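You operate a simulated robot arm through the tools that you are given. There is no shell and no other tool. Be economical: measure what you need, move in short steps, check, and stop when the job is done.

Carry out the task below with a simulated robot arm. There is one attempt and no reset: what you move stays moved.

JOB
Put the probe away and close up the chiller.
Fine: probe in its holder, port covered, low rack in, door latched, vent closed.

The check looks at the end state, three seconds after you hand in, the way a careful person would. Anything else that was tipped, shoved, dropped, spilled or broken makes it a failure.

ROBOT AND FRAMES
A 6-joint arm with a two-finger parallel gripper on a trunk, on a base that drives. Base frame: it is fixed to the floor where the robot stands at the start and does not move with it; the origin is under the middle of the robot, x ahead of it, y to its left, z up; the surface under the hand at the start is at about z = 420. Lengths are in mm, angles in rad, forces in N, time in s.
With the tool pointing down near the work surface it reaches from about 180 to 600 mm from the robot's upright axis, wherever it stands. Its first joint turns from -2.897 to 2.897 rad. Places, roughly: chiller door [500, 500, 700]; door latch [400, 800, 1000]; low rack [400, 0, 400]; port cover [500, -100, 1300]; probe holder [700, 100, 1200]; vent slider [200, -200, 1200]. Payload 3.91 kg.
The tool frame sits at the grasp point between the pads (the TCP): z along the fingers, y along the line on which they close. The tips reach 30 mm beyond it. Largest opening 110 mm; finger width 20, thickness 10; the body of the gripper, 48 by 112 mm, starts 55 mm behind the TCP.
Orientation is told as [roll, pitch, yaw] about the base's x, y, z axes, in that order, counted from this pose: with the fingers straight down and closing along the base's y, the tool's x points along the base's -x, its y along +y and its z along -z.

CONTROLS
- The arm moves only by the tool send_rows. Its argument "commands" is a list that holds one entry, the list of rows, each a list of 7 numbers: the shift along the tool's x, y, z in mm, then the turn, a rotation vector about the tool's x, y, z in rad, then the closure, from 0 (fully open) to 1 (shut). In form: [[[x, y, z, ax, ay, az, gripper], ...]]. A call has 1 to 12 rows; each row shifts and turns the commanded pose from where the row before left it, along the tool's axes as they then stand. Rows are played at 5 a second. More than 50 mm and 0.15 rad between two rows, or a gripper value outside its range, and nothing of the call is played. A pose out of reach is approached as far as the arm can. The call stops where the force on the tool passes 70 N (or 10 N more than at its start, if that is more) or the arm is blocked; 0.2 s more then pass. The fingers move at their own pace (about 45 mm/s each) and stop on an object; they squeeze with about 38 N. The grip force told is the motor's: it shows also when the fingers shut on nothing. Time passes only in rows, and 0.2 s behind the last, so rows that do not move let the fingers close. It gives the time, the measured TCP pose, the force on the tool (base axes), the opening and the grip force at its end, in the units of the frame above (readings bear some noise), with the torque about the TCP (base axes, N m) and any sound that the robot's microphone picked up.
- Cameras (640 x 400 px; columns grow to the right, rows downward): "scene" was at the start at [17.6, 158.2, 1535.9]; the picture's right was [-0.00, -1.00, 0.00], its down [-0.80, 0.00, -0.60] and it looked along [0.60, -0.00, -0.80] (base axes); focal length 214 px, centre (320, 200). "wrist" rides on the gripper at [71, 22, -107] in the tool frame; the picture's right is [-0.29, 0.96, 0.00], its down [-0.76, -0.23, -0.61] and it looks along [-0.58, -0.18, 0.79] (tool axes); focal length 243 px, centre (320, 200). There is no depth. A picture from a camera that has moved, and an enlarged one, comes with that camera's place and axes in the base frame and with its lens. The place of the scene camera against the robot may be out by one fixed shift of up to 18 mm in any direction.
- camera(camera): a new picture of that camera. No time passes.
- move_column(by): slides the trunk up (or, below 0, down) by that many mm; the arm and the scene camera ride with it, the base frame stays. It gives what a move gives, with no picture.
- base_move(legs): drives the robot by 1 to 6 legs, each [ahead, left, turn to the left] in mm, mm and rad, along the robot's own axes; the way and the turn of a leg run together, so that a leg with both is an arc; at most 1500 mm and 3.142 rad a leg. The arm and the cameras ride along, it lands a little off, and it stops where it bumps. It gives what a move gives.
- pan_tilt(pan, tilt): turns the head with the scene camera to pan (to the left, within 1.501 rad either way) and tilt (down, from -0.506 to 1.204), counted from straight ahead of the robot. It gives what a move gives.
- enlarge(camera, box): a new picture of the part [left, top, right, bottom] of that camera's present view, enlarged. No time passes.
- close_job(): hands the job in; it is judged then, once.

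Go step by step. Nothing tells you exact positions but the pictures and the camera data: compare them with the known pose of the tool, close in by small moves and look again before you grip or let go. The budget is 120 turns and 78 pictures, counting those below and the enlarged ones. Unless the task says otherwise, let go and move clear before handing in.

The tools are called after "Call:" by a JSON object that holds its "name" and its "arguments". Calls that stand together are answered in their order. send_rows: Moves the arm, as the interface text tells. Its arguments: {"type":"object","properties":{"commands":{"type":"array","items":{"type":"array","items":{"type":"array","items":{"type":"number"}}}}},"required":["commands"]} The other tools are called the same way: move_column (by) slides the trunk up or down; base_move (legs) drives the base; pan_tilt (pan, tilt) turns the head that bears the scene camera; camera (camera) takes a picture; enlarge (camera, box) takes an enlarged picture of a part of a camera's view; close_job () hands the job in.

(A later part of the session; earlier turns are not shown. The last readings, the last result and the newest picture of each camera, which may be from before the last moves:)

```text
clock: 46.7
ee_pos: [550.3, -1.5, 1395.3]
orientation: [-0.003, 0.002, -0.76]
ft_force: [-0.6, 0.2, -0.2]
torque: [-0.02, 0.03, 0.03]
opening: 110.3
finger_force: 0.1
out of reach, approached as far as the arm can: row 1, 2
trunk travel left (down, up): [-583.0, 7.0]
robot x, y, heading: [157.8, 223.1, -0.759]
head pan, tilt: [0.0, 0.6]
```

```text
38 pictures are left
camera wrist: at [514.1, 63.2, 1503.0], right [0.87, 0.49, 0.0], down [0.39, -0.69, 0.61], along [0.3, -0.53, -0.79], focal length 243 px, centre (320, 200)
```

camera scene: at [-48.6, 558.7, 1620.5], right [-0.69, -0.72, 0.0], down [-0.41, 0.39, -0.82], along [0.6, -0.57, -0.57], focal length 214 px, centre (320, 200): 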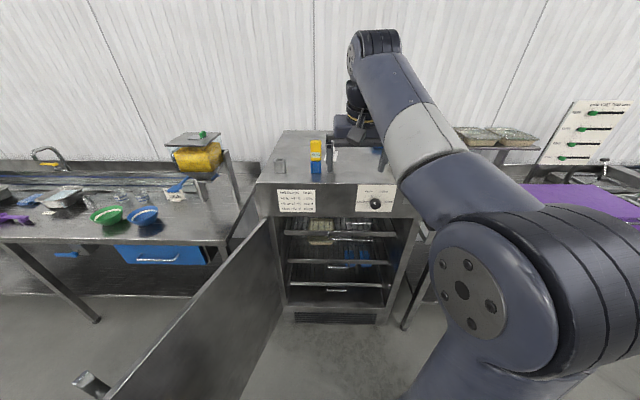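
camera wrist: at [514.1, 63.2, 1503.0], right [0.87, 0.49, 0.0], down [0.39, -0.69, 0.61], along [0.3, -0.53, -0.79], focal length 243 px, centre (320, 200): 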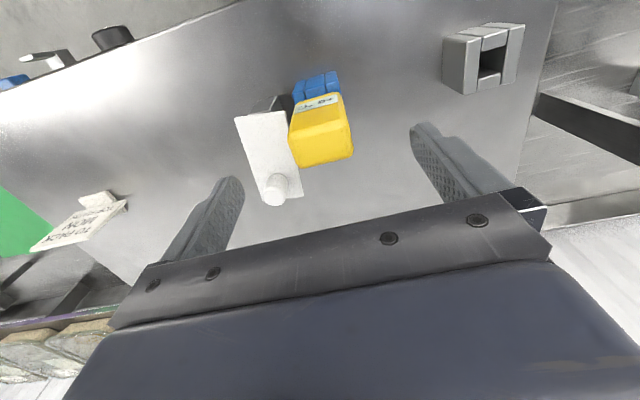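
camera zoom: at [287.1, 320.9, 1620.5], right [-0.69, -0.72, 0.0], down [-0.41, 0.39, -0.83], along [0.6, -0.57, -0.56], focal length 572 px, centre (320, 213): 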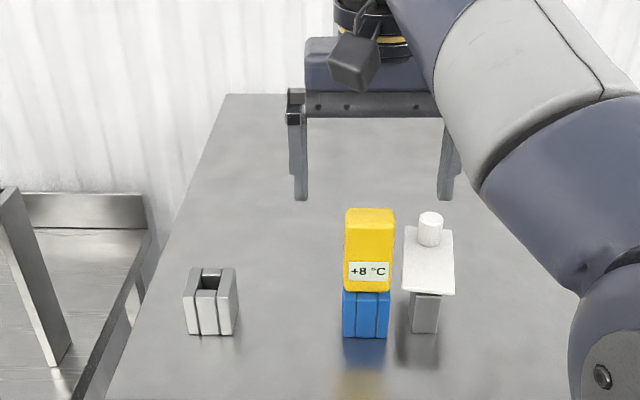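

The gripper is centred above the probe. Descending to z≈1318 with a partly closed hand and gripping the yellow head.

Call:
{"name": "send_rows", "arguments": {"commands": [[[-1, 0, 20, 0, 0, 0, 0.25], [-1, 0, 20, 0, 0, 0, 0.25], [0, 0, 20, 0, 0, 0, 0.25], [0, 0, 17, 0, 0, 0, 0.25], [0, 0, 0, 0, 0, 0, 0.25]]]}}

Call:
{"name": "enlarge", "arguments": {"camera": "scene", "box": [200, 120, 440, 270]}}

Call:
{"name": "enlarge", "arguments": {"camera": "wrist", "box": [150, 0, 550, 250]}}

```text
clock: 47.9
ee_pos: [553.0, -3.5, 1317.2]
orientation: [-0.002, 0.002, -0.759]
ft_force: [-0.3, -0.1, -1.0]
torque: [-0.02, 0.01, 0.02]
opening: 82.4
finger_force: 0.0
trunk travel left (down, up): [-583.0, 7.0]
robot x, y, heading: [159.0, 222.6, -0.764]
head pan, tilt: [0.0, 0.6]
```

```text
2.67 times, centred on (320, 195) of scene
camera zoom: at [287.3, 320.8, 1620.5], right [-0.69, -0.72, 0.0], down [-0.41, 0.39, -0.83], along [0.6, -0.57, -0.56], focal length 572 px, centre (320, 213)
```

zoom: 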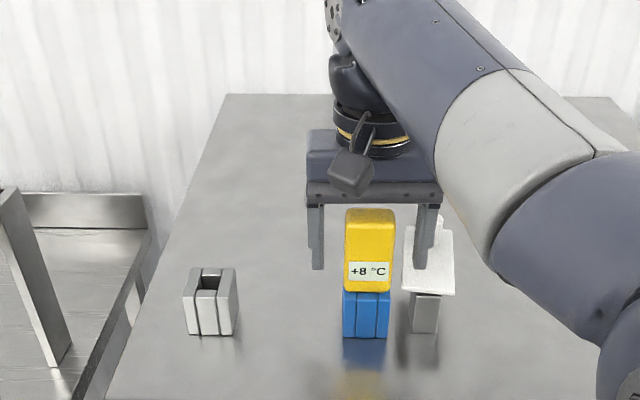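

```text
1.60 times, centred on (350, 125) of wrist
camera zoom: at [515.1, 61.9, 1425.7], right [0.87, 0.49, 0.0], down [0.39, -0.69, 0.61], along [0.3, -0.53, -0.79], focal length 388 px, centre (272, 320)
```

zoom: 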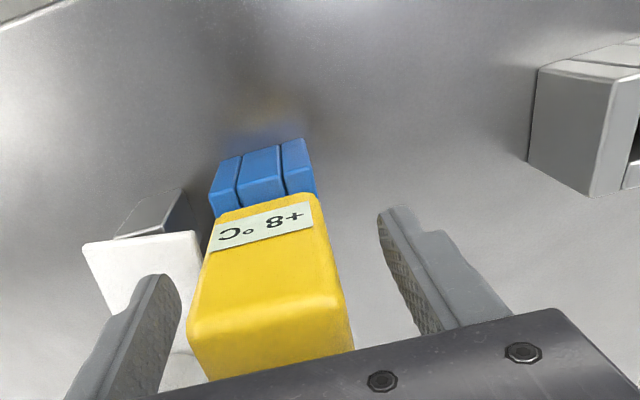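

Centred on the probe head. Closing.

Call:
{"name": "send_rows", "arguments": {"commands": [[[0, 0, 0, 0, 0, 0, 0.6], [0, 0, 0, 0, 0, 0, 1], [0, 0, 0, 0, 0, 0, 1], [0, 0, 0, 0, 0, 0, 1]]]}}

Call:
{"name": "send_rows", "arguments": {"commands": [[[0, 0, -10, 0, 0, 0, 1], [0, 0, -15, 0, 0, 0, 1], [0, 0, -15, 0, 0, 0, 1], [0, 0, -15, 0, 0, 0, 1], [0, 0, -15, 0, 0, 0, 1], [0, 0, -10, 0, 0, 0, 1]]]}}

Call:
{"name": "enlarge", "arguments": {"camera": "scene", "box": [200, 120, 440, 270]}}

```text
clock: 48.9
ee_pos: [551.6, -2.3, 1319.2]
orientation: [-0.001, 0.002, -0.762]
ft_force: [0.2, -0.2, 0.5]
torque: [0.03, 0.0, 0.0]
opening: 43.8
finger_force: 38.1
trunk travel left (down, up): [-583.0, 7.0]
robot x, y, heading: [161.0, 220.7, -0.764]
head pan, tilt: [0.0, 0.6]
```

```text
clock: 50.3
ee_pos: [552.1, -1.9, 1398.3]
orientation: [-0.003, 0.003, -0.761]
ft_force: [-0.3, -0.4, -0.2]
torque: [0.02, -0.03, -0.03]
opening: 43.7
finger_force: 38.4
trunk travel left (down, up): [-583.0, 7.0]
robot x, y, heading: [156.6, 221.9, -0.76]
head pan, tilt: [0.0, 0.6]
```

```text
2.67 times, centred on (320, 195) of scene
camera zoom: at [287.3, 320.8, 1620.5], right [-0.69, -0.72, 0.0], down [-0.41, 0.39, -0.83], along [0.6, -0.57, -0.56], focal length 572 px, centre (320, 213)
```

zoom: 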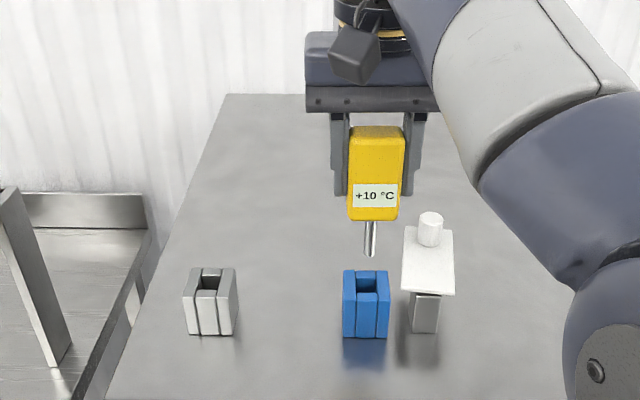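

The probe is out; its stem is about 40 mm. Measuring the holder relative to the port in fine detail.

Call:
{"name": "enlarge", "arguments": {"camera": "wrist", "box": [260, 0, 580, 200]}}

Call:
{"name": "enlarge", "arguments": {"camera": "scene", "box": [260, 180, 360, 255]}}

```text
2.00 times, centred on (420, 100) of wrist
camera zoom: at [515.4, 61.9, 1506.3], right [0.87, 0.49, 0.0], down [0.39, -0.69, 0.61], along [0.3, -0.53, -0.79], focal length 485 px, centre (120, 400)
```

zoom: 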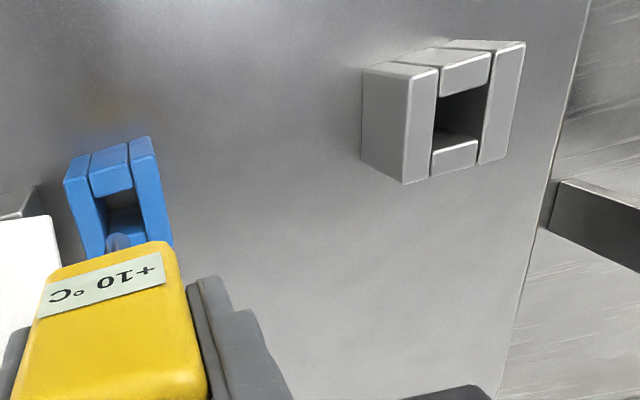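

```text
5.33 times, centred on (310, 218) of scene
camera zoom: at [287.3, 320.8, 1620.5], right [-0.69, -0.72, 0.0], down [-0.41, 0.39, -0.83], along [0.6, -0.57, -0.56], focal length 1144 px, centre (373, 107)
```

zoom: 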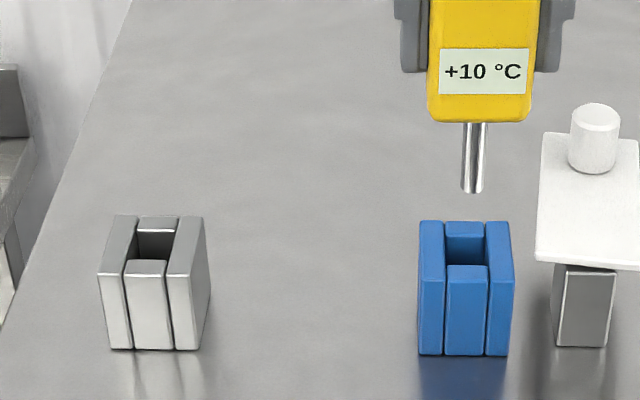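

Holder is ≈155 mm left and ≈5 mm deeper than the port. Carrying the probe over and checking.

Call:
{"name": "send_rows", "arguments": {"commands": [[[-1, 31, 4, 0, 0, 0, 1], [-1, 31, 4, 0, 0, 0, 1], [-1, 31, 2, 0, 0, 0, 1], [-1, 31, 0, 0, 0, 0, 1], [-1, 31, 0, 0, 0, 0, 1], [0, 0, 0, 0, 0, 0, 1]]]}}

Call:
{"name": "enlarge", "arguments": {"camera": "scene", "box": [240, 160, 340, 235]}}

Call:
{"name": "enlarge", "arguments": {"camera": "wrist", "box": [180, 0, 500, 200]}}

```text
clock: 51.7
ee_pos: [661.1, 107.9, 1387.2]
orientation: [0.001, -0.002, -0.763]
ft_force: [-0.4, 0.4, -0.1]
torque: [-0.04, -0.02, 0.0]
opening: 43.9
finger_force: 38.3
trunk travel left (down, up): [-583.0, 7.0]
robot x, y, heading: [159.2, 220.9, -0.762]
head pan, tilt: [0.0, 0.6]
```

```text
5.33 times, centred on (290, 198) of scene
camera zoom: at [287.4, 320.9, 1620.5], right [-0.69, -0.72, 0.0], down [-0.41, 0.39, -0.83], along [0.6, -0.57, -0.56], focal length 1144 px, centre (480, 213)
```

zoom: 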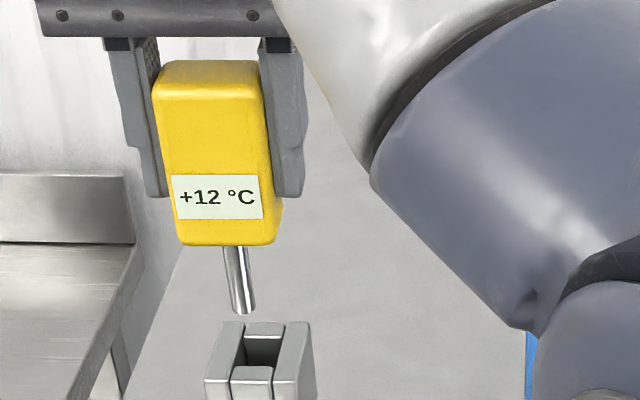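

```text
2.00 times, centred on (340, 100) of wrist
camera zoom: at [624.7, 171.3, 1494.2], right [0.87, 0.49, 0.0], down [0.39, -0.69, 0.61], along [0.3, -0.53, -0.79], focal length 485 px, centre (280, 400)
```

zoom: 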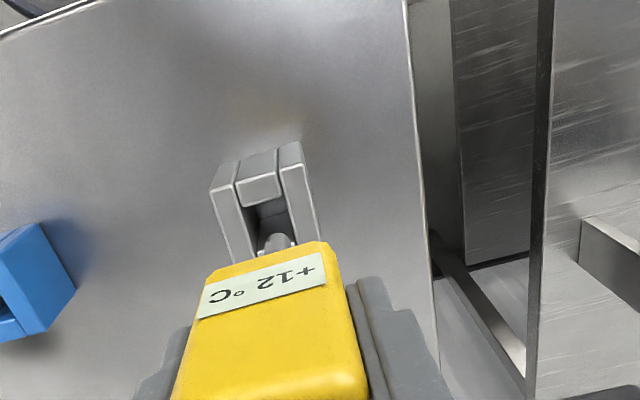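

The stem looks about 6 mm left and 2 mm too deep compared with the hole; correcting and re-checking.

Call:
{"name": "send_rows", "arguments": {"commands": [[[2, -6, 8, 0, 0, 0, 1], [0, 0, 4, 0, 0, 0, 1], [0, 0, 0, 0, 0, 0, 1]]]}}

Call:
{"name": "enlarge", "arguments": {"camera": "scene", "box": [250, 190, 330, 240]}}

Call:
{"name": "enlarge", "arguments": {"camera": "wrist", "box": [220, 20, 420, 145]}}

```text
clock: 52.5
ee_pos: [656.9, 103.6, 1375.6]
orientation: [-0.002, 0.003, -0.761]
ft_force: [0.3, -0.8, -1.3]
torque: [-0.03, -0.03, -0.01]
opening: 43.6
finger_force: 37.9
trunk travel left (down, up): [-583.0, 7.0]
robot x, y, heading: [154.3, 223.1, -0.76]
head pan, tilt: [0.0, 0.6]
```

```text
8.00 times, centred on (290, 215) of scene
camera zoom: at [287.5, 320.9, 1620.5], right [-0.69, -0.72, 0.0], down [-0.41, 0.39, -0.82], along [0.6, -0.57, -0.57], focal length 1716 px, centre (560, 80)
```

zoom: 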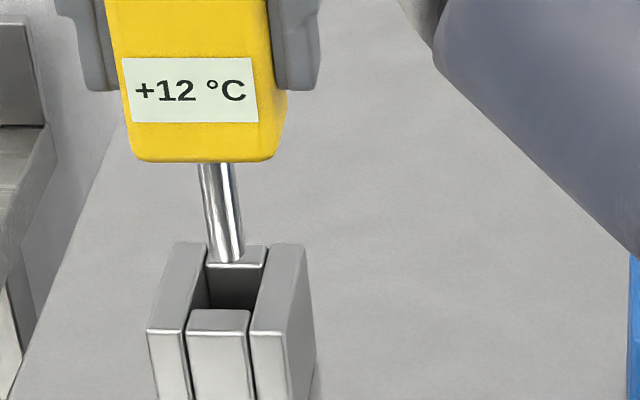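

```text
3.20 times, centred on (320, 82) of wrist
camera zoom: at [620.1, 168.0, 1483.4], right [0.87, 0.49, 0.0], down [0.39, -0.69, 0.61], along [0.3, -0.53, -0.79], focal length 776 px, centre (320, 576)
```

zoom: 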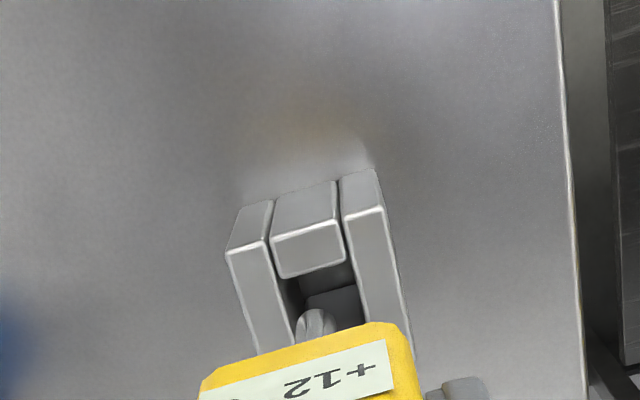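

Nearly aligned; shifting 2 mm left and lowering slowly into the holder.

Call:
{"name": "send_rows", "arguments": {"commands": [[[0, 2, 5, 0, 0, 0, 1], [0, 0, 8, 0, 0, 0, 1], [0, 0, 8, 0, 0, 0, 1], [0, 0, 0, 0, 0, 0, 1]]]}}

Call:
{"name": "enlarge", "arguments": {"camera": "scene", "box": [250, 190, 330, 240]}}

```text
clock: 53.5
ee_pos: [655.9, 105.9, 1355.0]
orientation: [-0.002, 0.002, -0.76]
ft_force: [0.7, -0.6, -0.7]
torque: [0.01, 0.0, 0.02]
opening: 43.3
finger_force: 38.4
trunk travel left (down, up): [-583.0, 7.0]
robot x, y, heading: [156.2, 223.8, -0.761]
head pan, tilt: [0.0, 0.6]
```

```text
8.00 times, centred on (290, 215) of scene
camera zoom: at [287.4, 320.8, 1620.5], right [-0.69, -0.72, 0.0], down [-0.41, 0.39, -0.83], along [0.6, -0.57, -0.56], focal length 1716 px, centre (560, 80)
```

zoom: 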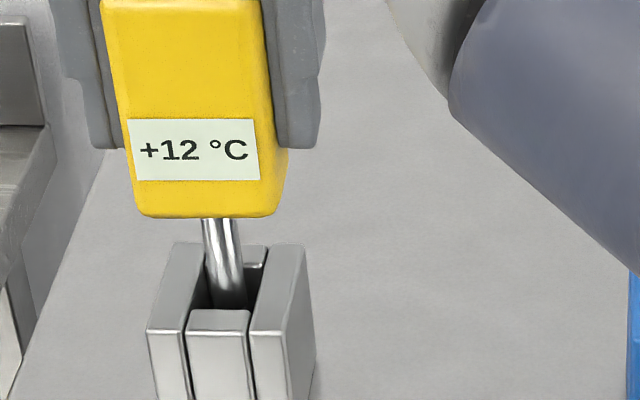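

The stem is inside the hole. Lowering to seat it.

Call:
{"name": "send_rows", "arguments": {"commands": [[[0, 0, 9, 0, 0, 0, 1], [0, 0, 9, 0, 0, 0, 1], [0, 0, 9, 0, 0, 0, 1], [0, 0, 6, 0, 0, 0, 1], [0, 0, 3, 0, 0, 0, 1], [0, 0, 0, 0, 0, 0, 1]]]}}

Call:
{"name": "enlarge", "arguments": {"camera": "scene", "box": [240, 160, 360, 240]}}

```text
clock: 54.9
ee_pos: [657.5, 106.0, 1319.0]
orientation: [-0.002, 0.003, -0.762]
ft_force: [-0.1, -0.1, -1.4]
torque: [0.01, -0.03, 0.02]
opening: 43.7
finger_force: 38.3
trunk travel left (down, up): [-583.0, 7.0]
robot x, y, heading: [160.5, 224.2, -0.761]
head pan, tilt: [0.0, 0.6]
```

```text
5.00 times, centred on (300, 200) of scene
camera zoom: at [287.3, 320.8, 1620.5], right [-0.69, -0.72, 0.0], down [-0.41, 0.39, -0.83], along [0.6, -0.57, -0.56], focal length 1072 px, centre (420, 200)
```

zoom: 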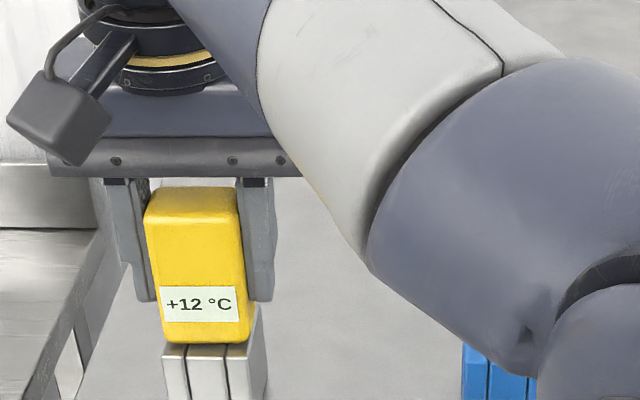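

It looks seated; nudging 2 mm down for contact, then releasing and lifting.

Call:
{"name": "send_rows", "arguments": {"commands": [[[0, 0, 1.5, 0, 0, 0, 1], [0, 0, 0, 0, 0, 0, 1]]]}}

Call:
{"name": "send_rows", "arguments": {"commands": [[[0, 0, 0, 0, 0, 0, 0.5], [0, 0, 0, 0, 0, 0, 0.35], [0, 0, 0, 0, 0, 0, 0.3], [0, 0, -20, 0, 0, 0, 0.3], [0, 0, -20, 0, 0, 0, 0.3], [0, 0, -20, 0, 0, 0, 0.3], [0, 0, -15, 0, 0, 0, 0.3]]]}}

Call:
{"name": "enlarge", "arguments": {"camera": "scene", "box": [240, 160, 400, 260]}}

```text
clock: 55.5
ee_pos: [658.3, 106.5, 1318.6]
orientation: [0.002, -0.002, -0.76]
ft_force: [2.3, -0.5, 10.9]
torque: [0.18, -0.01, -0.04]
opening: 43.7
finger_force: 38.1
trunk travel left (down, up): [-583.0, 7.0]
robot x, y, heading: [156.6, 225.0, -0.765]
head pan, tilt: [0.0, 0.6]
```

```text
clock: 57.1
ee_pos: [656.2, 105.6, 1390.3]
orientation: [0.0, -0.005, -0.761]
ft_force: [-0.3, 1.3, -0.7]
torque: [0.01, -0.04, 0.02]
opening: 76.9
finger_force: 0.1
out of reach, approached as far as the arm can: row 7
trunk travel left (down, up): [-583.0, 7.0]
robot x, y, heading: [156.0, 224.2, -0.765]
head pan, tilt: [0.0, 0.6]
```

```text
4.00 times, centred on (320, 210) of scene
camera zoom: at [287.0, 320.9, 1620.5], right [-0.69, -0.72, 0.0], down [-0.41, 0.39, -0.83], along [0.6, -0.57, -0.56], focal length 858 px, centre (320, 160)
```

zoom: 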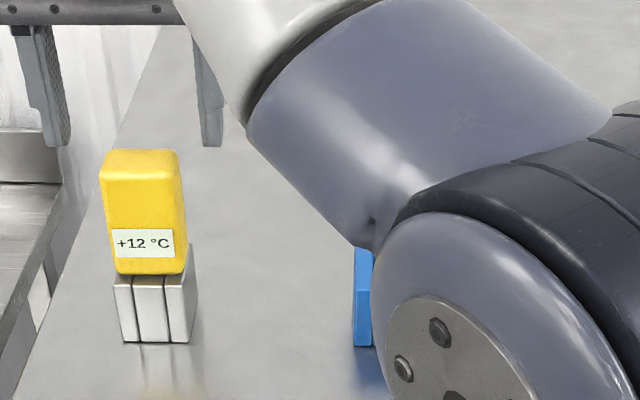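

The probe is seated in the holder and released. Next: go above the cover's knob, near f≈453, l≈312.

Call:
{"name": "send_rows", "arguments": {"commands": [[[0, -44, 0, 0, 0, 0, 0.3], [0, -44, 0, 0, 0, 0, 0.3], [0, -44, 0, 0, 0, 0, 0.3], [-10, -44, 0, 0, 0, 0, 0.3], [-10, -40, 0, 0, 0, 0, 0.3]]]}}

Call:
{"name": "enlarge", "arguments": {"camera": "wrist", "box": [200, 0, 440, 200]}}

Call:
{"name": "enlarge", "arguments": {"camera": "scene", "box": [260, 120, 440, 240]}}

```text
clock: 58.3
ee_pos: [521.9, -65.4, 1389.7]
orientation: [-0.001, 0.001, -0.762]
ft_force: [1.2, -0.2, 0.5]
torque: [-0.02, -0.01, 0.01]
opening: 77.1
finger_force: 0.0
trunk travel left (down, up): [-583.0, 7.0]
robot x, y, heading: [159.4, 225.1, -0.761]
head pan, tilt: [0.0, 0.6]
```

```text
2.00 times, centred on (320, 100) of wrist
camera zoom: at [486.2, -1.5, 1496.4], right [0.87, 0.49, 0.0], down [0.39, -0.69, 0.61], along [0.3, -0.53, -0.79], focal length 485 px, centre (320, 400)
```

zoom: 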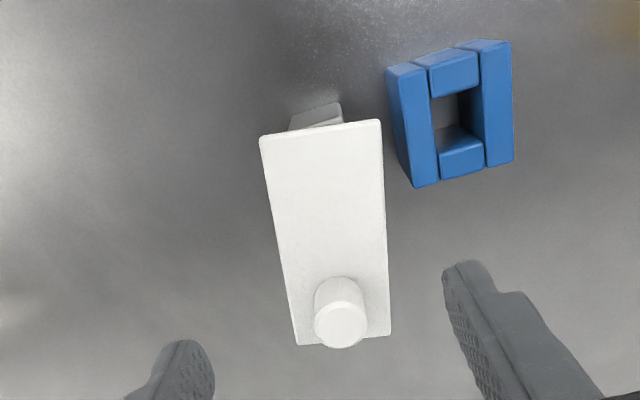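

```text
3.33 times, centred on (350, 180) of scene
camera zoom: at [287.2, 320.4, 1620.5], right [-0.69, -0.72, 0.0], down [-0.41, 0.39, -0.82], along [0.6, -0.57, -0.57], focal length 715 px, centre (220, 267)
```

zoom: 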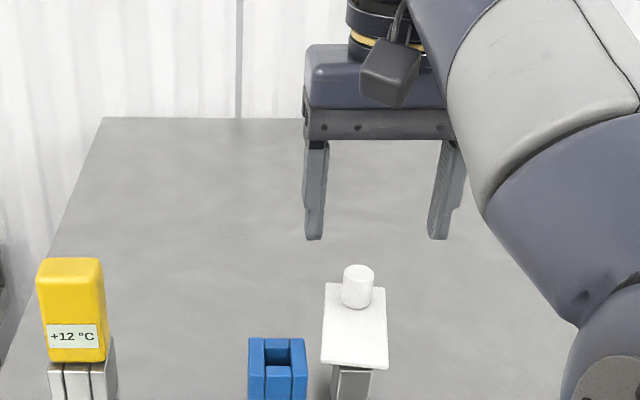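

Knob at f≈461, l≈311, top z≈1290; pivot about (397,322), radius ≈65, and the plate is ~10° clockwise of straight back. Aligning and descending onto the knob.

Call:
{"name": "send_rows", "arguments": {"commands": [[[-19, -1, 0, 0, 0, 0.085, 0.4], [-19, -1, 0, 0, 0, 0.085, 0.4], [0, 0, 25, 0, 0, 0, 0.4], [0, 0, 25, 0, 0, 0, 0.4], [0, 0, 15, 0, 0, 0, 0.4]]]}}

Call:
{"name": "enlarge", "arguments": {"camera": "wrist", "box": [160, 0, 480, 200]}}

Call:
{"name": "enlarge", "arguments": {"camera": "scene", "box": [300, 150, 420, 240]}}

```text
clock: 59.5
ee_pos: [546.4, -93.0, 1324.8]
orientation: [-0.004, 0.0, -0.931]
ft_force: [0.3, 0.6, 0.2]
torque: [0.02, -0.01, 0.01]
opening: 65.9
finger_force: 0.0
trunk travel left (down, up): [-583.0, 7.0]
robot x, y, heading: [158.3, 220.6, -0.766]
head pan, tilt: [0.0, 0.6]
```

```text
2.00 times, centred on (320, 100) of wrist
camera zoom: at [521.5, -24.0, 1431.4], right [0.94, 0.34, 0.0], down [0.27, -0.75, 0.61], along [0.2, -0.57, -0.79], focal length 485 px, centre (320, 400)
```

zoom: 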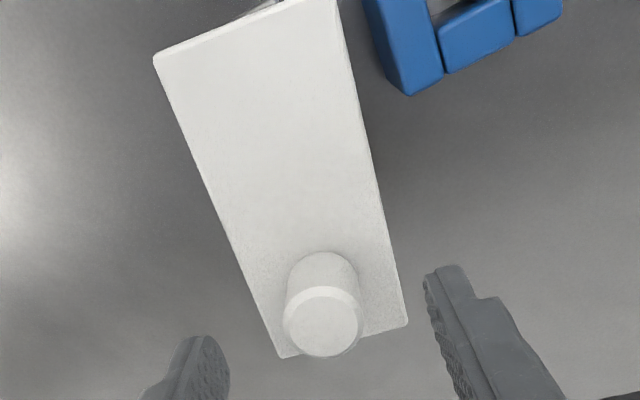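

```text
4.44 times, centred on (360, 195) of scene
camera zoom: at [287.3, 320.7, 1620.5], right [-0.69, -0.72, 0.0], down [-0.41, 0.39, -0.83], along [0.6, -0.57, -0.57], focal length 953 px, centre (142, 222)
```

zoom: 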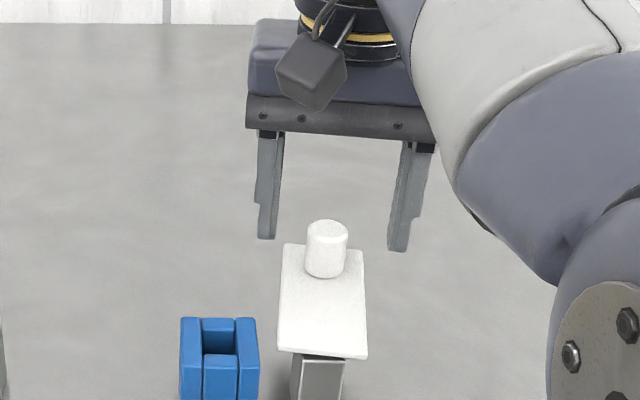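

Knob is centred between the fingers. Descending the last 21 mm and gripping.

Call:
{"name": "send_rows", "arguments": {"commands": [[[-3, 0, 11, 0, 0, 0, 0.4], [0, 0, 10, 0, 0, 0, 0.4], [0, 0, 0, 0, 0, 0, 0.7], [0, 0, 0, 0, 0, 0, 1], [0, 0, 0, 0, 0, 0, 1], [0, 0, 0, 0, 0, 0, 1]]]}}

Call:
{"name": "send_rows", "arguments": {"commands": [[[0.58, 8.7, 0, 0, 0, -0.134, 1], [0.58, 8.7, 0, 0, 0, -0.134, 1], [0.58, 8.7, 0, 0, 0, -0.134, 1], [0, 0, 0, 0, 0, 0, 1]]]}}

Call:
{"name": "enlarge", "arguments": {"camera": "scene", "box": [300, 150, 420, 240]}}

```text
clock: 60.9
ee_pos: [548.2, -96.6, 1303.5]
orientation: [-0.002, 0.0, -0.933]
ft_force: [3.0, 2.2, -0.9]
torque: [-0.04, -0.28, -0.24]
opening: 49.4
finger_force: 45.3
trunk travel left (down, up): [-583.0, 7.0]
robot x, y, heading: [156.7, 225.1, -0.762]
head pan, tilt: [0.0, 0.6]
```

```text
clock: 61.9
ee_pos: [567.8, -76.6, 1303.8]
orientation: [-0.003, 0.001, -0.526]
ft_force: [12.5, 6.4, 4.4]
torque: [0.29, -0.64, -0.75]
opening: 49.4
finger_force: 45.1
trunk travel left (down, up): [-583.0, 7.0]
robot x, y, heading: [157.2, 222.6, -0.76]
head pan, tilt: [0.0, 0.6]
```

```text
4.44 times, centred on (360, 195) of scene
camera zoom: at [289.1, 322.0, 1620.3], right [-0.69, -0.72, 0.0], down [-0.41, 0.39, -0.82], along [0.6, -0.57, -0.57], focal length 953 px, centre (142, 222)
```

zoom: 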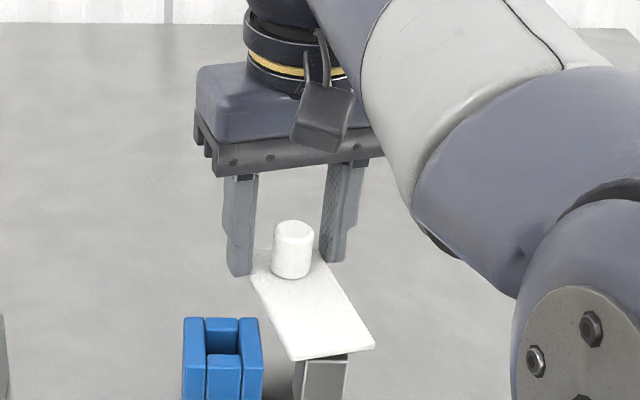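

The fingers hold the plate's edges (49 mm) rather than the knob; that works, and the cover swings. I'll loosen to a loose cage and continue the arc.

Call:
{"name": "send_rows", "arguments": {"commands": [[[0, 0, 0, 0, 0, 0, 0.48], [0, 0, -3, 0, 0, 0, 0.48], [0.58, 8.7, 0, 0, 0, -0.134, 0.48], [0.58, 8.7, 0, 0, 0, -0.134, 0.48], [0.58, 8.7, 0, 0, 0, -0.134, 0.48], [0.58, 8.7, 0, 0, 0, -0.134, 0.48], [0.58, 8.7, 0, 0, 0, -0.134, 0.48], [0, 0, 0, 0, 0, 0, 0.48]]]}}

Call:
{"name": "enlarge", "arguments": {"camera": "scene", "box": [300, 150, 420, 240]}}

```text
clock: 63.7
ee_pos: [574.0, -33.7, 1306.3]
orientation: [0.0, 0.003, 0.142]
ft_force: [-0.5, 0.5, 0.5]
torque: [0.03, -0.01, -0.02]
opening: 57.2
finger_force: 0.1
trunk travel left (down, up): [-583.0, 7.0]
robot x, y, heading: [157.9, 224.9, -0.765]
head pan, tilt: [0.0, 0.6]
```

```text
4.44 times, centred on (360, 195) of scene
camera zoom: at [287.3, 320.9, 1620.5], right [-0.69, -0.72, 0.0], down [-0.41, 0.39, -0.83], along [0.6, -0.57, -0.56], focal length 953 px, centre (142, 222)
```

zoom: 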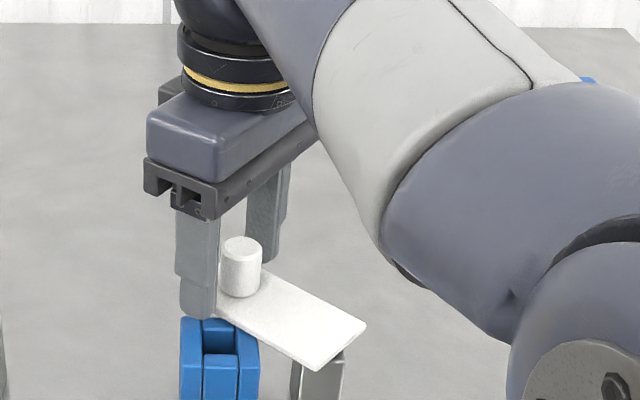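

Working well; continuing the last five arc steps.

Call:
{"name": "send_rows", "arguments": {"commands": [[[0.58, 8.7, 0, 0, 0, -0.134, 0.48], [0.58, 8.7, 0, 0, 0, -0.134, 0.48], [0.58, 8.7, 0, 0, 0, -0.134, 0.48], [0.58, 8.7, 0, 0, 0, -0.134, 0.48], [0.58, 8.7, 0, 0, 0, -0.134, 0.48], [0, 0, 0, 0, 0, 0, 0.48]]]}}

Call:
{"name": "enlarge", "arguments": {"camera": "scene", "box": [280, 170, 400, 250]}}

```text
clock: 65.1
ee_pos: [554.6, 3.6, 1307.5]
orientation: [0.0, 0.002, 0.812]
ft_force: [1.7, 0.3, 7.0]
torque: [-0.13, -0.24, 0.02]
opening: 57.6
finger_force: 0.4
trunk travel left (down, up): [-583.0, 7.0]
robot x, y, heading: [156.9, 224.6, -0.762]
head pan, tilt: [0.0, 0.6]
```

```text
5.00 times, centred on (340, 210) of scene
camera zoom: at [287.1, 321.2, 1620.5], right [-0.69, -0.72, 0.0], down [-0.41, 0.39, -0.83], along [0.6, -0.57, -0.56], focal length 1072 px, centre (220, 150)
```

zoom: 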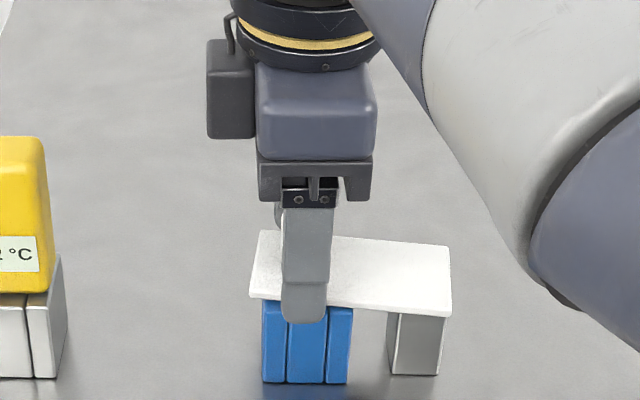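

The cover is over the port but still about 6° short of square; nudging a little further.

Call:
{"name": "send_rows", "arguments": {"commands": [[[0, 4, -1, 0, 0, -0.05, 0.48], [0, 4, -1, 0, 0, -0.05, 0.48], [0, 2, 0, 0, 0, 0, 0.48], [0, 0, 0, 0, 0, 0, 0.48]]]}}

Call:
{"name": "enlarge", "arguments": {"camera": "scene", "box": [280, 170, 400, 250]}}

```text
clock: 66.1
ee_pos: [547.1, 9.6, 1308.2]
orientation: [0.003, 0.001, 0.912]
ft_force: [0.6, -0.7, 0.0]
torque: [0.02, 0.01, -0.04]
opening: 57.4
finger_force: 0.1
trunk travel left (down, up): [-583.0, 7.0]
robot x, y, heading: [158.9, 224.2, -0.763]
head pan, tilt: [0.0, 0.6]
```

```text
5.00 times, centred on (340, 210) of scene
camera zoom: at [287.2, 320.8, 1620.5], right [-0.69, -0.72, 0.0], down [-0.41, 0.39, -0.83], along [0.6, -0.57, -0.56], focal length 1072 px, centre (220, 150)
```

zoom: 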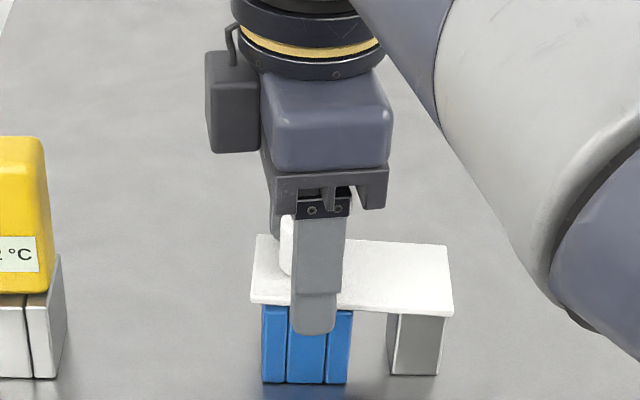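

Call:
{"name": "send_rows", "arguments": {"commands": [[[0, 4, 0, 0, 0, 0, 0.48], [0, 2, 0, 0, 0, 0, 0.48], [0, -5, 0, 0, 0, 0, 0.44], [0, 0, -20, 0, 0, 0, 0.3], [0, 0, -20, 0, 0, 0, 0.3], [0, 0, -20, 0, 0, 0, 0.3], [25, 0, -15, 0, 0, 0.1, 0.3]]]}}

Call:
{"name": "enlarge", "arguments": {"camera": "scene", "box": [280, 170, 400, 250]}}

```text
clock: 67.7
ee_pos: [530.3, -9.3, 1385.0]
orientation: [0.001, 0.001, 0.812]
ft_force: [0.4, -0.3, 0.4]
torque: [-0.01, 0.01, 0.01]
opening: 77.1
finger_force: 0.2
trunk travel left (down, up): [-583.0, 7.0]
robot x, y, heading: [159.3, 221.7, -0.764]
head pan, tilt: [0.0, 0.6]
```

```text
5.00 times, centred on (340, 210) of scene
camera zoom: at [287.1, 320.7, 1620.5], right [-0.69, -0.72, 0.0], down [-0.41, 0.39, -0.83], along [0.6, -0.57, -0.56], focal length 1072 px, centre (220, 150)
```

zoom: 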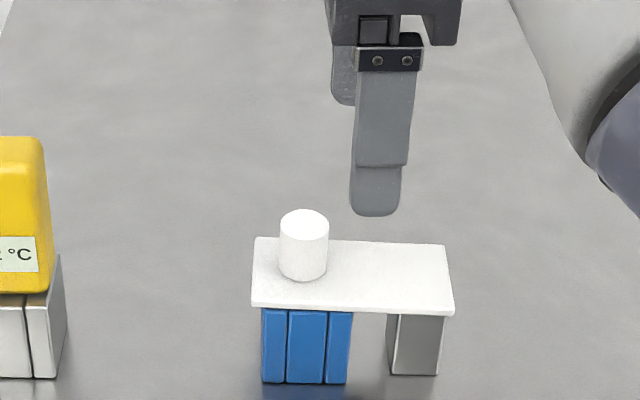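

The port is covered. Backing off and un-yawing the tool, then looking at the vent on the front panel.

Call:
{"name": "base_move", "arguments": {"legs": [[-330, 0, 0]]}}

Call:
{"name": "send_rows", "arguments": {"commands": [[[0, 0, 0, 0, 0, 0.13, 0], [0, 0, 0, 0, 0, 0.13, 0], [0, 0, 0, 0, 0, 0.13, 0], [0, 0, 0, 0, 0, 0.13, 0], [0, 0, 0, 0, 0, 0.13, 0], [0, 0, 0, 0, 0, 0.13, 0], [0, 0, 0, 0, 0, 0.13, 1], [0, 0, 0, 0, 0, 0.13, 1], [0, 0, 0, 0, 0, 0.13, 1], [0, 0, 0, 0, 0, 0.13, 1], [0, 0, 0, 0, 0, 0.13, 1], [0, 0, 0, 0, 0, 0.143, 1]]]}}

Call:
{"name": "camera", "arguments": {"camera": "scene"}}

```text
clock: 69.9
ee_pos: [291.7, 218.5, 1385.4]
orientation: [-0.001, 0.001, 0.808]
ft_force: [0.1, 0.4, 0.3]
torque: [0.0, -0.02, -0.05]
opening: 77.0
finger_force: 0.0
trunk travel left (down, up): [-583.0, 7.0]
robot x, y, heading: [-82.3, 450.3, -0.757]
head pan, tilt: [0.0, 0.6]
```

```text
clock: 72.5
ee_pos: [292.7, 218.5, 1384.7]
orientation: [-0.003, 0.001, -0.768]
ft_force: [0.3, 0.4, 1.0]
torque: [-0.01, 0.01, 0.03]
opening: 0.0
finger_force: 13.9
trunk travel left (down, up): [-583.0, 7.0]
robot x, y, heading: [-78.6, 453.4, -0.764]
head pan, tilt: [0.0, 0.6]
```

```text
16 pictures are left
camera scene: at [49.6, 548.0, 1620.5], right [-0.69, -0.72, 0.0], down [-0.41, 0.39, -0.83], along [0.6, -0.57, -0.56], focal length 214 px, centre (320, 200)
```

scene: 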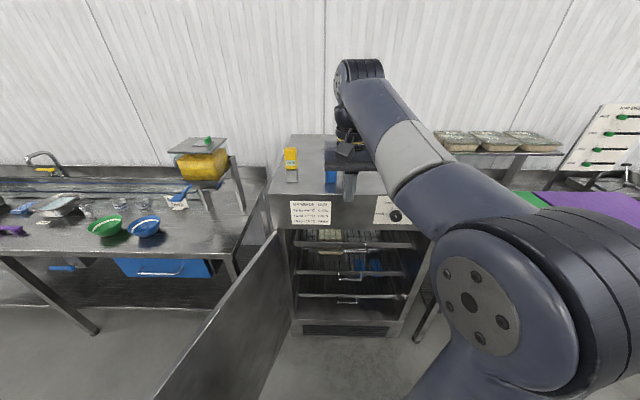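

The arm hides the vent. Shifting the robot right so the head camera faces the vent.

Call:
{"name": "base_move", "arguments": {"legs": [[0, -420, 0], [130, 0, 0]]}}

Call:
{"name": "send_rows", "arguments": {"commands": [[[30, -40, 0, 0, 0, 0, 1], [30, -40, 0, 0, 0, 0, 1], [30, -40, 0, 0, 0, 0, 1], [0, -40, 0, 0, 0, 0, 1]]]}}

Call:
{"name": "camera", "arguments": {"camera": "scene"}}

```text
clock: 75.9
ee_pos: [100.3, -173.2, 1384.1]
orientation: [-0.001, 0.001, -0.76]
ft_force: [0.2, -0.1, -0.5]
torque: [-0.01, 0.0, 0.02]
opening: 0.0
finger_force: 38.3
trunk travel left (down, up): [-583.0, 7.0]
robot x, y, heading: [-271.3, 62.7, -0.757]
head pan, tilt: [0.0, 0.6]
```

```text
clock: 76.9
ee_pos: [-77.3, -225.4, 1384.5]
orientation: [-0.002, 0.002, -0.76]
ft_force: [-0.6, 0.5, 0.1]
torque: [0.01, 0.0, 0.0]
opening: 0.0
finger_force: 37.4
trunk travel left (down, up): [-583.0, 7.0]
robot x, y, heading: [-273.4, 61.5, -0.754]
head pan, tilt: [0.0, 0.6]
```

```text
15 pictures are left
camera scene: at [-144.7, 157.8, 1620.5], right [-0.69, -0.72, 0.0], down [-0.41, 0.39, -0.83], along [0.6, -0.57, -0.56], focal length 214 px, centre (320, 200)
```

scene: 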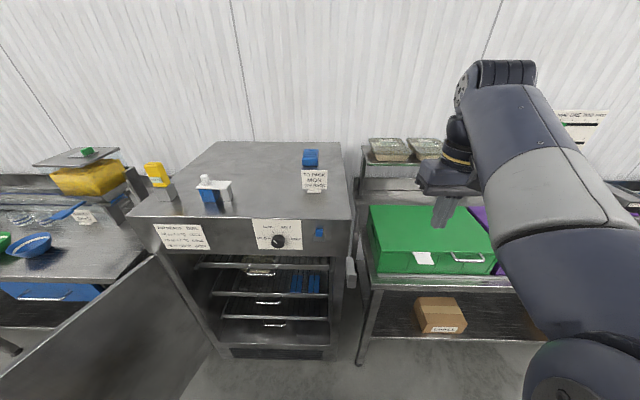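

Clear view now. Zooming on the vent and the latch strike on the right side.

Call:
{"name": "enlarge", "arguments": {"camera": "scene", "box": [240, 205, 368, 285]}}

```text
5.00 times, centred on (304, 245) of scene
camera zoom: at [-144.7, 157.8, 1620.5], right [-0.69, -0.72, 0.0], down [-0.41, 0.39, -0.83], along [0.6, -0.57, -0.56], focal length 1072 px, centre (400, -25)
```

zoom: 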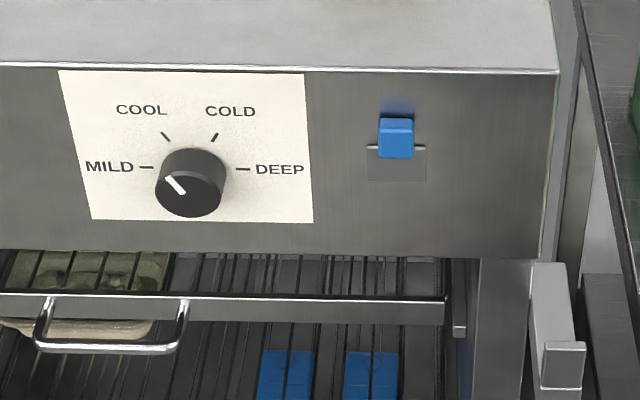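

Call:
{"name": "enlarge", "arguments": {"camera": "scene", "box": [306, 224, 334, 246]}}

```text
16.00 times, centred on (320, 235) of scene
camera zoom: at [-144.7, 157.8, 1620.5], right [-0.69, -0.72, 0.0], down [-0.41, 0.39, -0.83], along [0.6, -0.57, -0.56], focal length 3432 px, centre (320, -360)
```

zoom: 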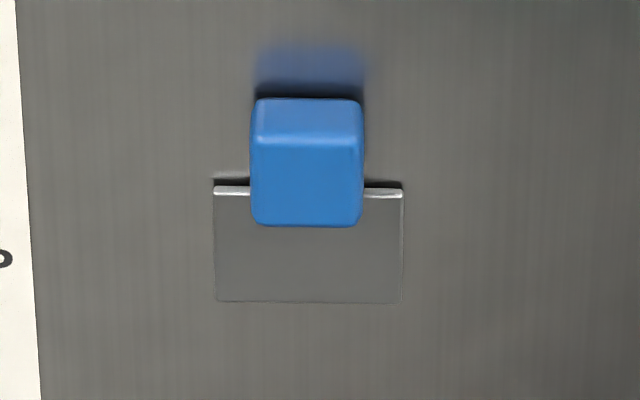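

The tab sits just above a small plate; I need a front-on look. Moving the robot left and bringing the wrist camera level with the vent.

Call:
{"name": "base_move", "arguments": {"legs": [[0, 150, 0]]}}

Call:
{"name": "send_rows", "arguments": {"commands": [[[-15, 14, 45, 0, 0, 0, 0], [-15, 14, 45, 0, 0, 0, 0], [-15, 14, 45, 0, 0, 0, 0], [-15, 14, 45, 0, 0, 0, 0], [-15, 14, 45, 0, 0, 0, 0], [-15, 14, 45, 0, 0, 0, 0]]]}}

Call:
{"name": "send_rows", "arguments": {"commands": [[[0, 0, 0, 0, -0.13, 0, 0], [0, 0, 0, 0, -0.13, 0, 0], [0, 0, 0, 0, -0.13, 0, 0], [0, 0, 0, 0, -0.13, 0, 0], [0, 0, 0, 0, -0.13, 0, 0], [0, 0, 0, 0, -0.13, 0, 0], [0, 0, 0, 0, -0.12, 0, 0]]]}}

Call:
{"name": "camera", "arguments": {"camera": "wrist"}}

```text
clock: 78.3
ee_pos: [26.3, -117.7, 1385.3]
orientation: [-0.003, 0.001, -0.76]
ft_force: [1.0, 0.2, -0.5]
torque: [-0.01, 0.05, 0.0]
opening: 0.1
finger_force: 37.4
trunk travel left (down, up): [-583.0, 7.0]
robot x, y, heading: [-174.0, 166.9, -0.761]
head pan, tilt: [0.0, 0.6]
```

```text
clock: 79.7
ee_pos: [149.9, -119.0, 1115.1]
orientation: [-0.002, 0.002, -0.763]
ft_force: [0.5, 0.1, -1.2]
torque: [-0.02, 0.06, 0.02]
opening: 110.2
finger_force: 0.0
trunk travel left (down, up): [-583.0, 7.0]
robot x, y, heading: [-168.6, 165.3, -0.762]
head pan, tilt: [0.0, 0.6]
```

```text
clock: 81.3
ee_pos: [152.7, -114.4, 1112.8]
orientation: [0.029, -0.798, -0.758]
ft_force: [0.1, -0.3, 0.2]
torque: [0.0, -0.01, 0.01]
opening: 109.9
finger_force: 0.0
out of reach, approached as far as the arm can: row 7
trunk travel left (down, up): [-583.0, 7.0]
robot x, y, heading: [-169.2, 169.9, -0.761]
head pan, tilt: [0.0, 0.6]
```

```text
12 pictures are left
camera wrist: at [72.6, -13.6, 1136.7], right [0.79, 0.57, 0.23], down [-0.1, -0.25, 0.96], along [0.6, -0.79, -0.14], focal length 243 px, centre (320, 200)
```

wrist: 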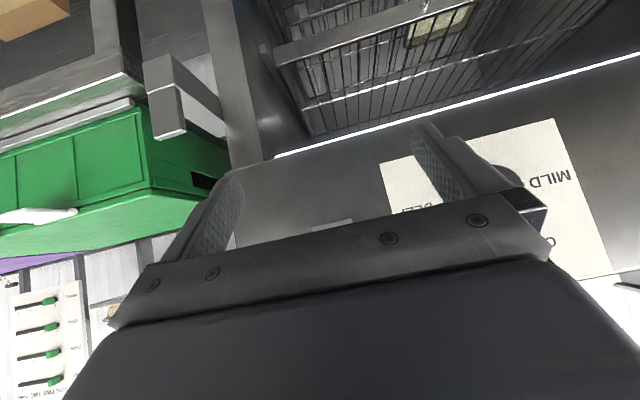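

The plate is just visible; the tab is hidden behind the gripper. Raising 65 mm and looking again.

Call:
{"name": "send_rows", "arguments": {"commands": [[[-23, 0, -23, 0, 0, 0, 0], [-23, 0, -23, 0, 0, 0, 0], [0, 0, 0, 0, 0, 0, 0]]]}}

Call:
{"name": "enlarge", "arguments": {"camera": "wrist", "box": [220, 100, 440, 240]}}

```text
clock: 82.1
ee_pos: [152.0, -109.4, 1158.7]
orientation: [0.043, -0.847, -0.756]
ft_force: [-0.2, 0.0, 0.4]
torque: [0.02, 0.02, 0.01]
opening: 109.9
finger_force: 0.1
out of reach, approached as far as the arm can: row 1
trunk travel left (down, up): [-583.0, 7.0]
robot x, y, heading: [-170.3, 167.4, -0.762]
head pan, tilt: [0.0, 0.6]
```

```text
2.86 times, centred on (330, 170) of wrist
camera zoom: at [70.4, -10.5, 1175.9], right [0.77, 0.58, 0.24], down [-0.13, -0.23, 0.96], along [0.62, -0.78, -0.1], focal length 693 px, centre (291, 286)
```

zoom: 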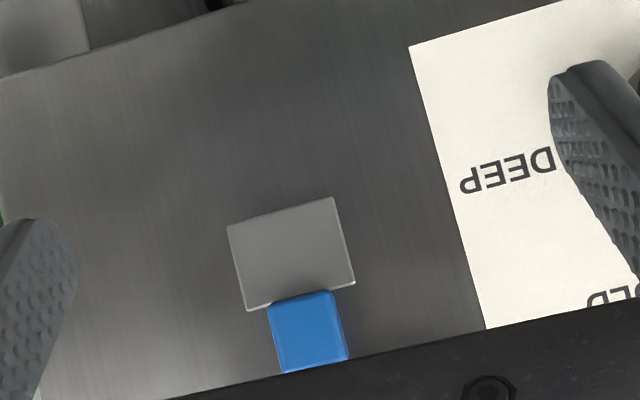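

The tab (≈22 mm cube, z≈1169, l≈10, panel f≈300) sits right above a small plate: I'll grip the tab and feel which way it slides. First backing up 120 mm for a flatter tool angle.

Call:
{"name": "base_move", "arguments": {"legs": [[-120, 0, 0]]}}

Call:
{"name": "send_rows", "arguments": {"commands": [[[-33, 0, 37, 0, 0, 0, 0.4], [-33, 0, 37, 0, -0.1, 0, 0.4], [-30, -5, 37, 0, -0.1, 0, 0.4], [-10, -5, 12, 0, -0.08, 0, 0.4], [0, 0, 0, 0, 0, 0, 0.4]]]}}

```text
clock: 83.3
ee_pos: [65.2, -30.0, 1157.4]
orientation: [0.044, -0.846, -0.76]
ft_force: [-0.6, -0.1, -0.5]
torque: [0.01, -0.01, 0.03]
opening: 110.1
finger_force: 0.1
trunk travel left (down, up): [-583.0, 7.0]
robot x, y, heading: [-258.3, 249.0, -0.76]
head pan, tilt: [0.0, 0.6]
```

```text
clock: 84.5
ee_pos: [175.9, -139.4, 1162.9]
orientation: [0.067, -1.125, -0.786]
ft_force: [0.2, 0.2, -0.4]
torque: [0.03, -0.01, 0.06]
opening: 66.2
finger_force: 0.0
out of reach, approached as far as the arm can: row 2
trunk travel left (down, up): [-583.0, 7.0]
robot x, y, heading: [-258.7, 252.2, -0.758]
head pan, tilt: [0.0, 0.6]
```

Call:
{"name": "enlarge", "arguments": {"camera": "wrist", "box": [220, 100, 440, 240]}}

```text
2.86 times, centred on (330, 170) of wrist
camera zoom: at [94.8, -39.0, 1144.7], right [0.72, 0.63, 0.29], down [-0.34, -0.04, 0.94], along [0.6, -0.78, 0.18], focal length 693 px, centre (291, 286)
```

zoom: 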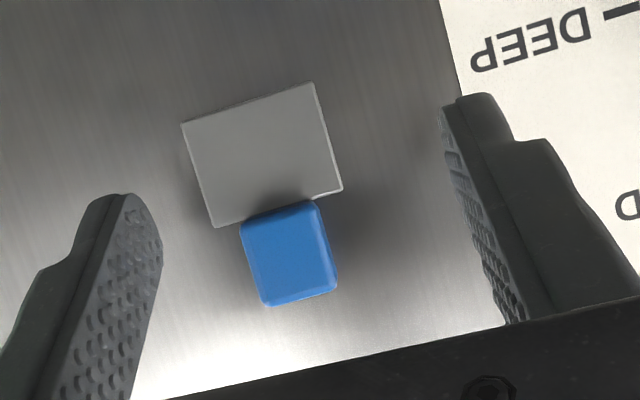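

Tab located in the tool frame at (−34, −11.5, +52). Moving so the fingertips straddle it by about 5 mm.

Call:
{"name": "send_rows", "arguments": {"commands": [[[-17, -6, 5, 0, 0, 0, 0.5], [-17, -5.5, 5, 0, 0, 0, 0.5], [0, 0, 9, 0, 0, 0, 0.5], [0, 0, 8, 0, 0, 0, 0.5], [0, 0, 0, 0, 0, 0, 0.5]]]}}

Call:
{"name": "enlarge", "arguments": {"camera": "wrist", "box": [220, 100, 440, 240]}}

```text
clock: 85.7
ee_pos: [191.1, -170.7, 1184.1]
orientation: [0.069, -1.129, -0.789]
ft_force: [-33.2, 29.4, 14.2]
torque: [-0.5, 0.17, -1.51]
opening: 55.0
finger_force: 0.1
trunk travel left (down, up): [-583.0, 7.0]
robot x, y, heading: [-258.3, 249.6, -0.761]
head pan, tilt: [0.0, 0.6]
```

```text
2.86 times, centred on (330, 170) of wrist
camera zoom: at [110.5, -70.1, 1166.4], right [0.72, 0.63, 0.29], down [-0.34, -0.04, 0.94], along [0.6, -0.78, 0.18], focal length 693 px, centre (291, 286)
```

zoom: 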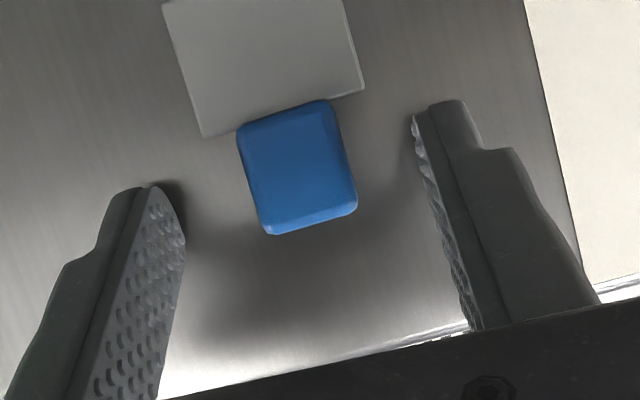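

The tips touched the panel (it is at f≈287), and the tab lies between them. Backing off a few mm and closing on the tab.

Call:
{"name": "send_rows", "arguments": {"commands": [[[3, 2, -5, 0, 0, 0, 0.5], [0, 0, 0, 0, 0, 0, 0.75], [0, 0, 0, 0, 0, 0, 1], [0, 0, 0, 0, 0, 0, 1]]]}}

```text
clock: 86.7
ee_pos: [193.2, -168.7, 1180.0]
orientation: [0.066, -1.125, -0.785]
ft_force: [-7.0, 0.5, -0.2]
torque: [-0.49, -0.04, -0.3]
opening: 23.0
finger_force: 33.5
trunk travel left (down, up): [-583.0, 7.0]
robot x, y, heading: [-259.8, 252.7, -0.759]
head pan, tilt: [0.0, 0.6]
```

Gripped (23 mm). Testing downward motion in small steps.

Call:
{"name": "send_rows", "arguments": {"commands": [[[2.7, 0, 1.3, 0, 0, 0, 1], [2.7, 0, 1.3, 0, 0, 0, 1], [2.7, 0, 1.3, 0, 0, 0, 1], [0, 0, 0, 0, 0, 0, 1]]]}}

```text
clock: 87.7
ee_pos: [193.1, -169.5, 1171.5]
orientation: [0.066, -1.124, -0.786]
ft_force: [-3.7, 2.4, 0.8]
torque: [0.24, 1.08, -0.5]
opening: 22.5
finger_force: 44.9
trunk travel left (down, up): [-583.0, 7.0]
robot x, y, heading: [-257.4, 254.7, -0.762]
head pan, tilt: [0.0, 0.6]
```

Call:
{"name": "enlarge", "arguments": {"camera": "wrist", "box": [220, 60, 440, 240]}}

```text
2.22 times, centred on (330, 150) of wrist
camera zoom: at [112.5, -69.0, 1154.3], right [0.72, 0.63, 0.29], down [-0.34, -0.05, 0.94], along [0.6, -0.78, 0.18], focal length 539 px, centre (298, 311)
```

zoom: 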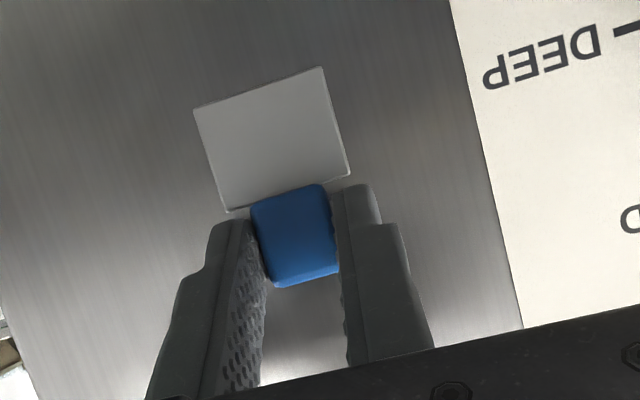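

The tab and plate slid down together freely. Continuing downward until its stop.

Call:
{"name": "send_rows", "arguments": {"commands": [[[3.6, 0, 1.7, 0, 0, 0, 1], [3.6, 0, 1.7, 0, 0, 0, 1], [3.6, 0, 1.7, 0, 0, 0, 1], [3.6, 0, 1.7, 0, 0, 0, 1], [0, 0, 0, 0, 0, 0, 1]]]}}

Call:
{"name": "send_rows", "arguments": {"commands": [[[3.6, 0, 1.7, 0, 0, 0, 1], [3.6, 0, 1.7, 0, 0, 0, 1], [3.6, 0, 1.7, 0, 0, 0, 1], [0, 0, 0, 0, 0, 0, 1]]]}}

```text
clock: 88.9
ee_pos: [192.8, -170.1, 1156.8]
orientation: [0.07, -1.126, -0.788]
ft_force: [-4.2, 1.8, -1.0]
torque: [-0.25, 0.64, -0.5]
opening: 22.5
finger_force: 44.3
trunk travel left (down, up): [-583.0, 7.0]
robot x, y, heading: [-258.5, 252.2, -0.763]
head pan, tilt: [0.0, 0.6]
```

```text
clock: 89.9
ee_pos: [193.4, -169.8, 1144.1]
orientation: [0.068, -1.126, -0.788]
ft_force: [-7.5, 0.1, 0.5]
torque: [-0.49, 0.58, -0.56]
opening: 22.4
finger_force: 44.7
trunk travel left (down, up): [-583.0, 7.0]
robot x, y, heading: [-257.1, 253.5, -0.759]
head pan, tilt: [0.0, 0.6]
```

36 mm and no stop yet; looking.

Call:
{"name": "enlarge", "arguments": {"camera": "wrist", "box": [200, 20, 520, 240]}}

```text
1.82 times, centred on (360, 130) of wrist
camera zoom: at [112.6, -68.9, 1126.5], right [0.72, 0.63, 0.29], down [-0.34, -0.05, 0.94], along [0.6, -0.78, 0.18], focal length 441 px, centre (247, 327)
```

zoom: 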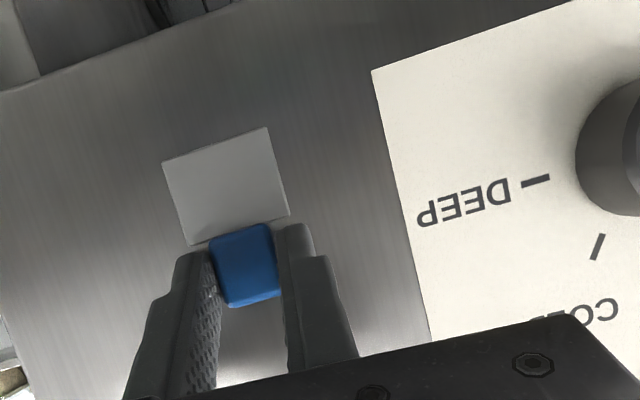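

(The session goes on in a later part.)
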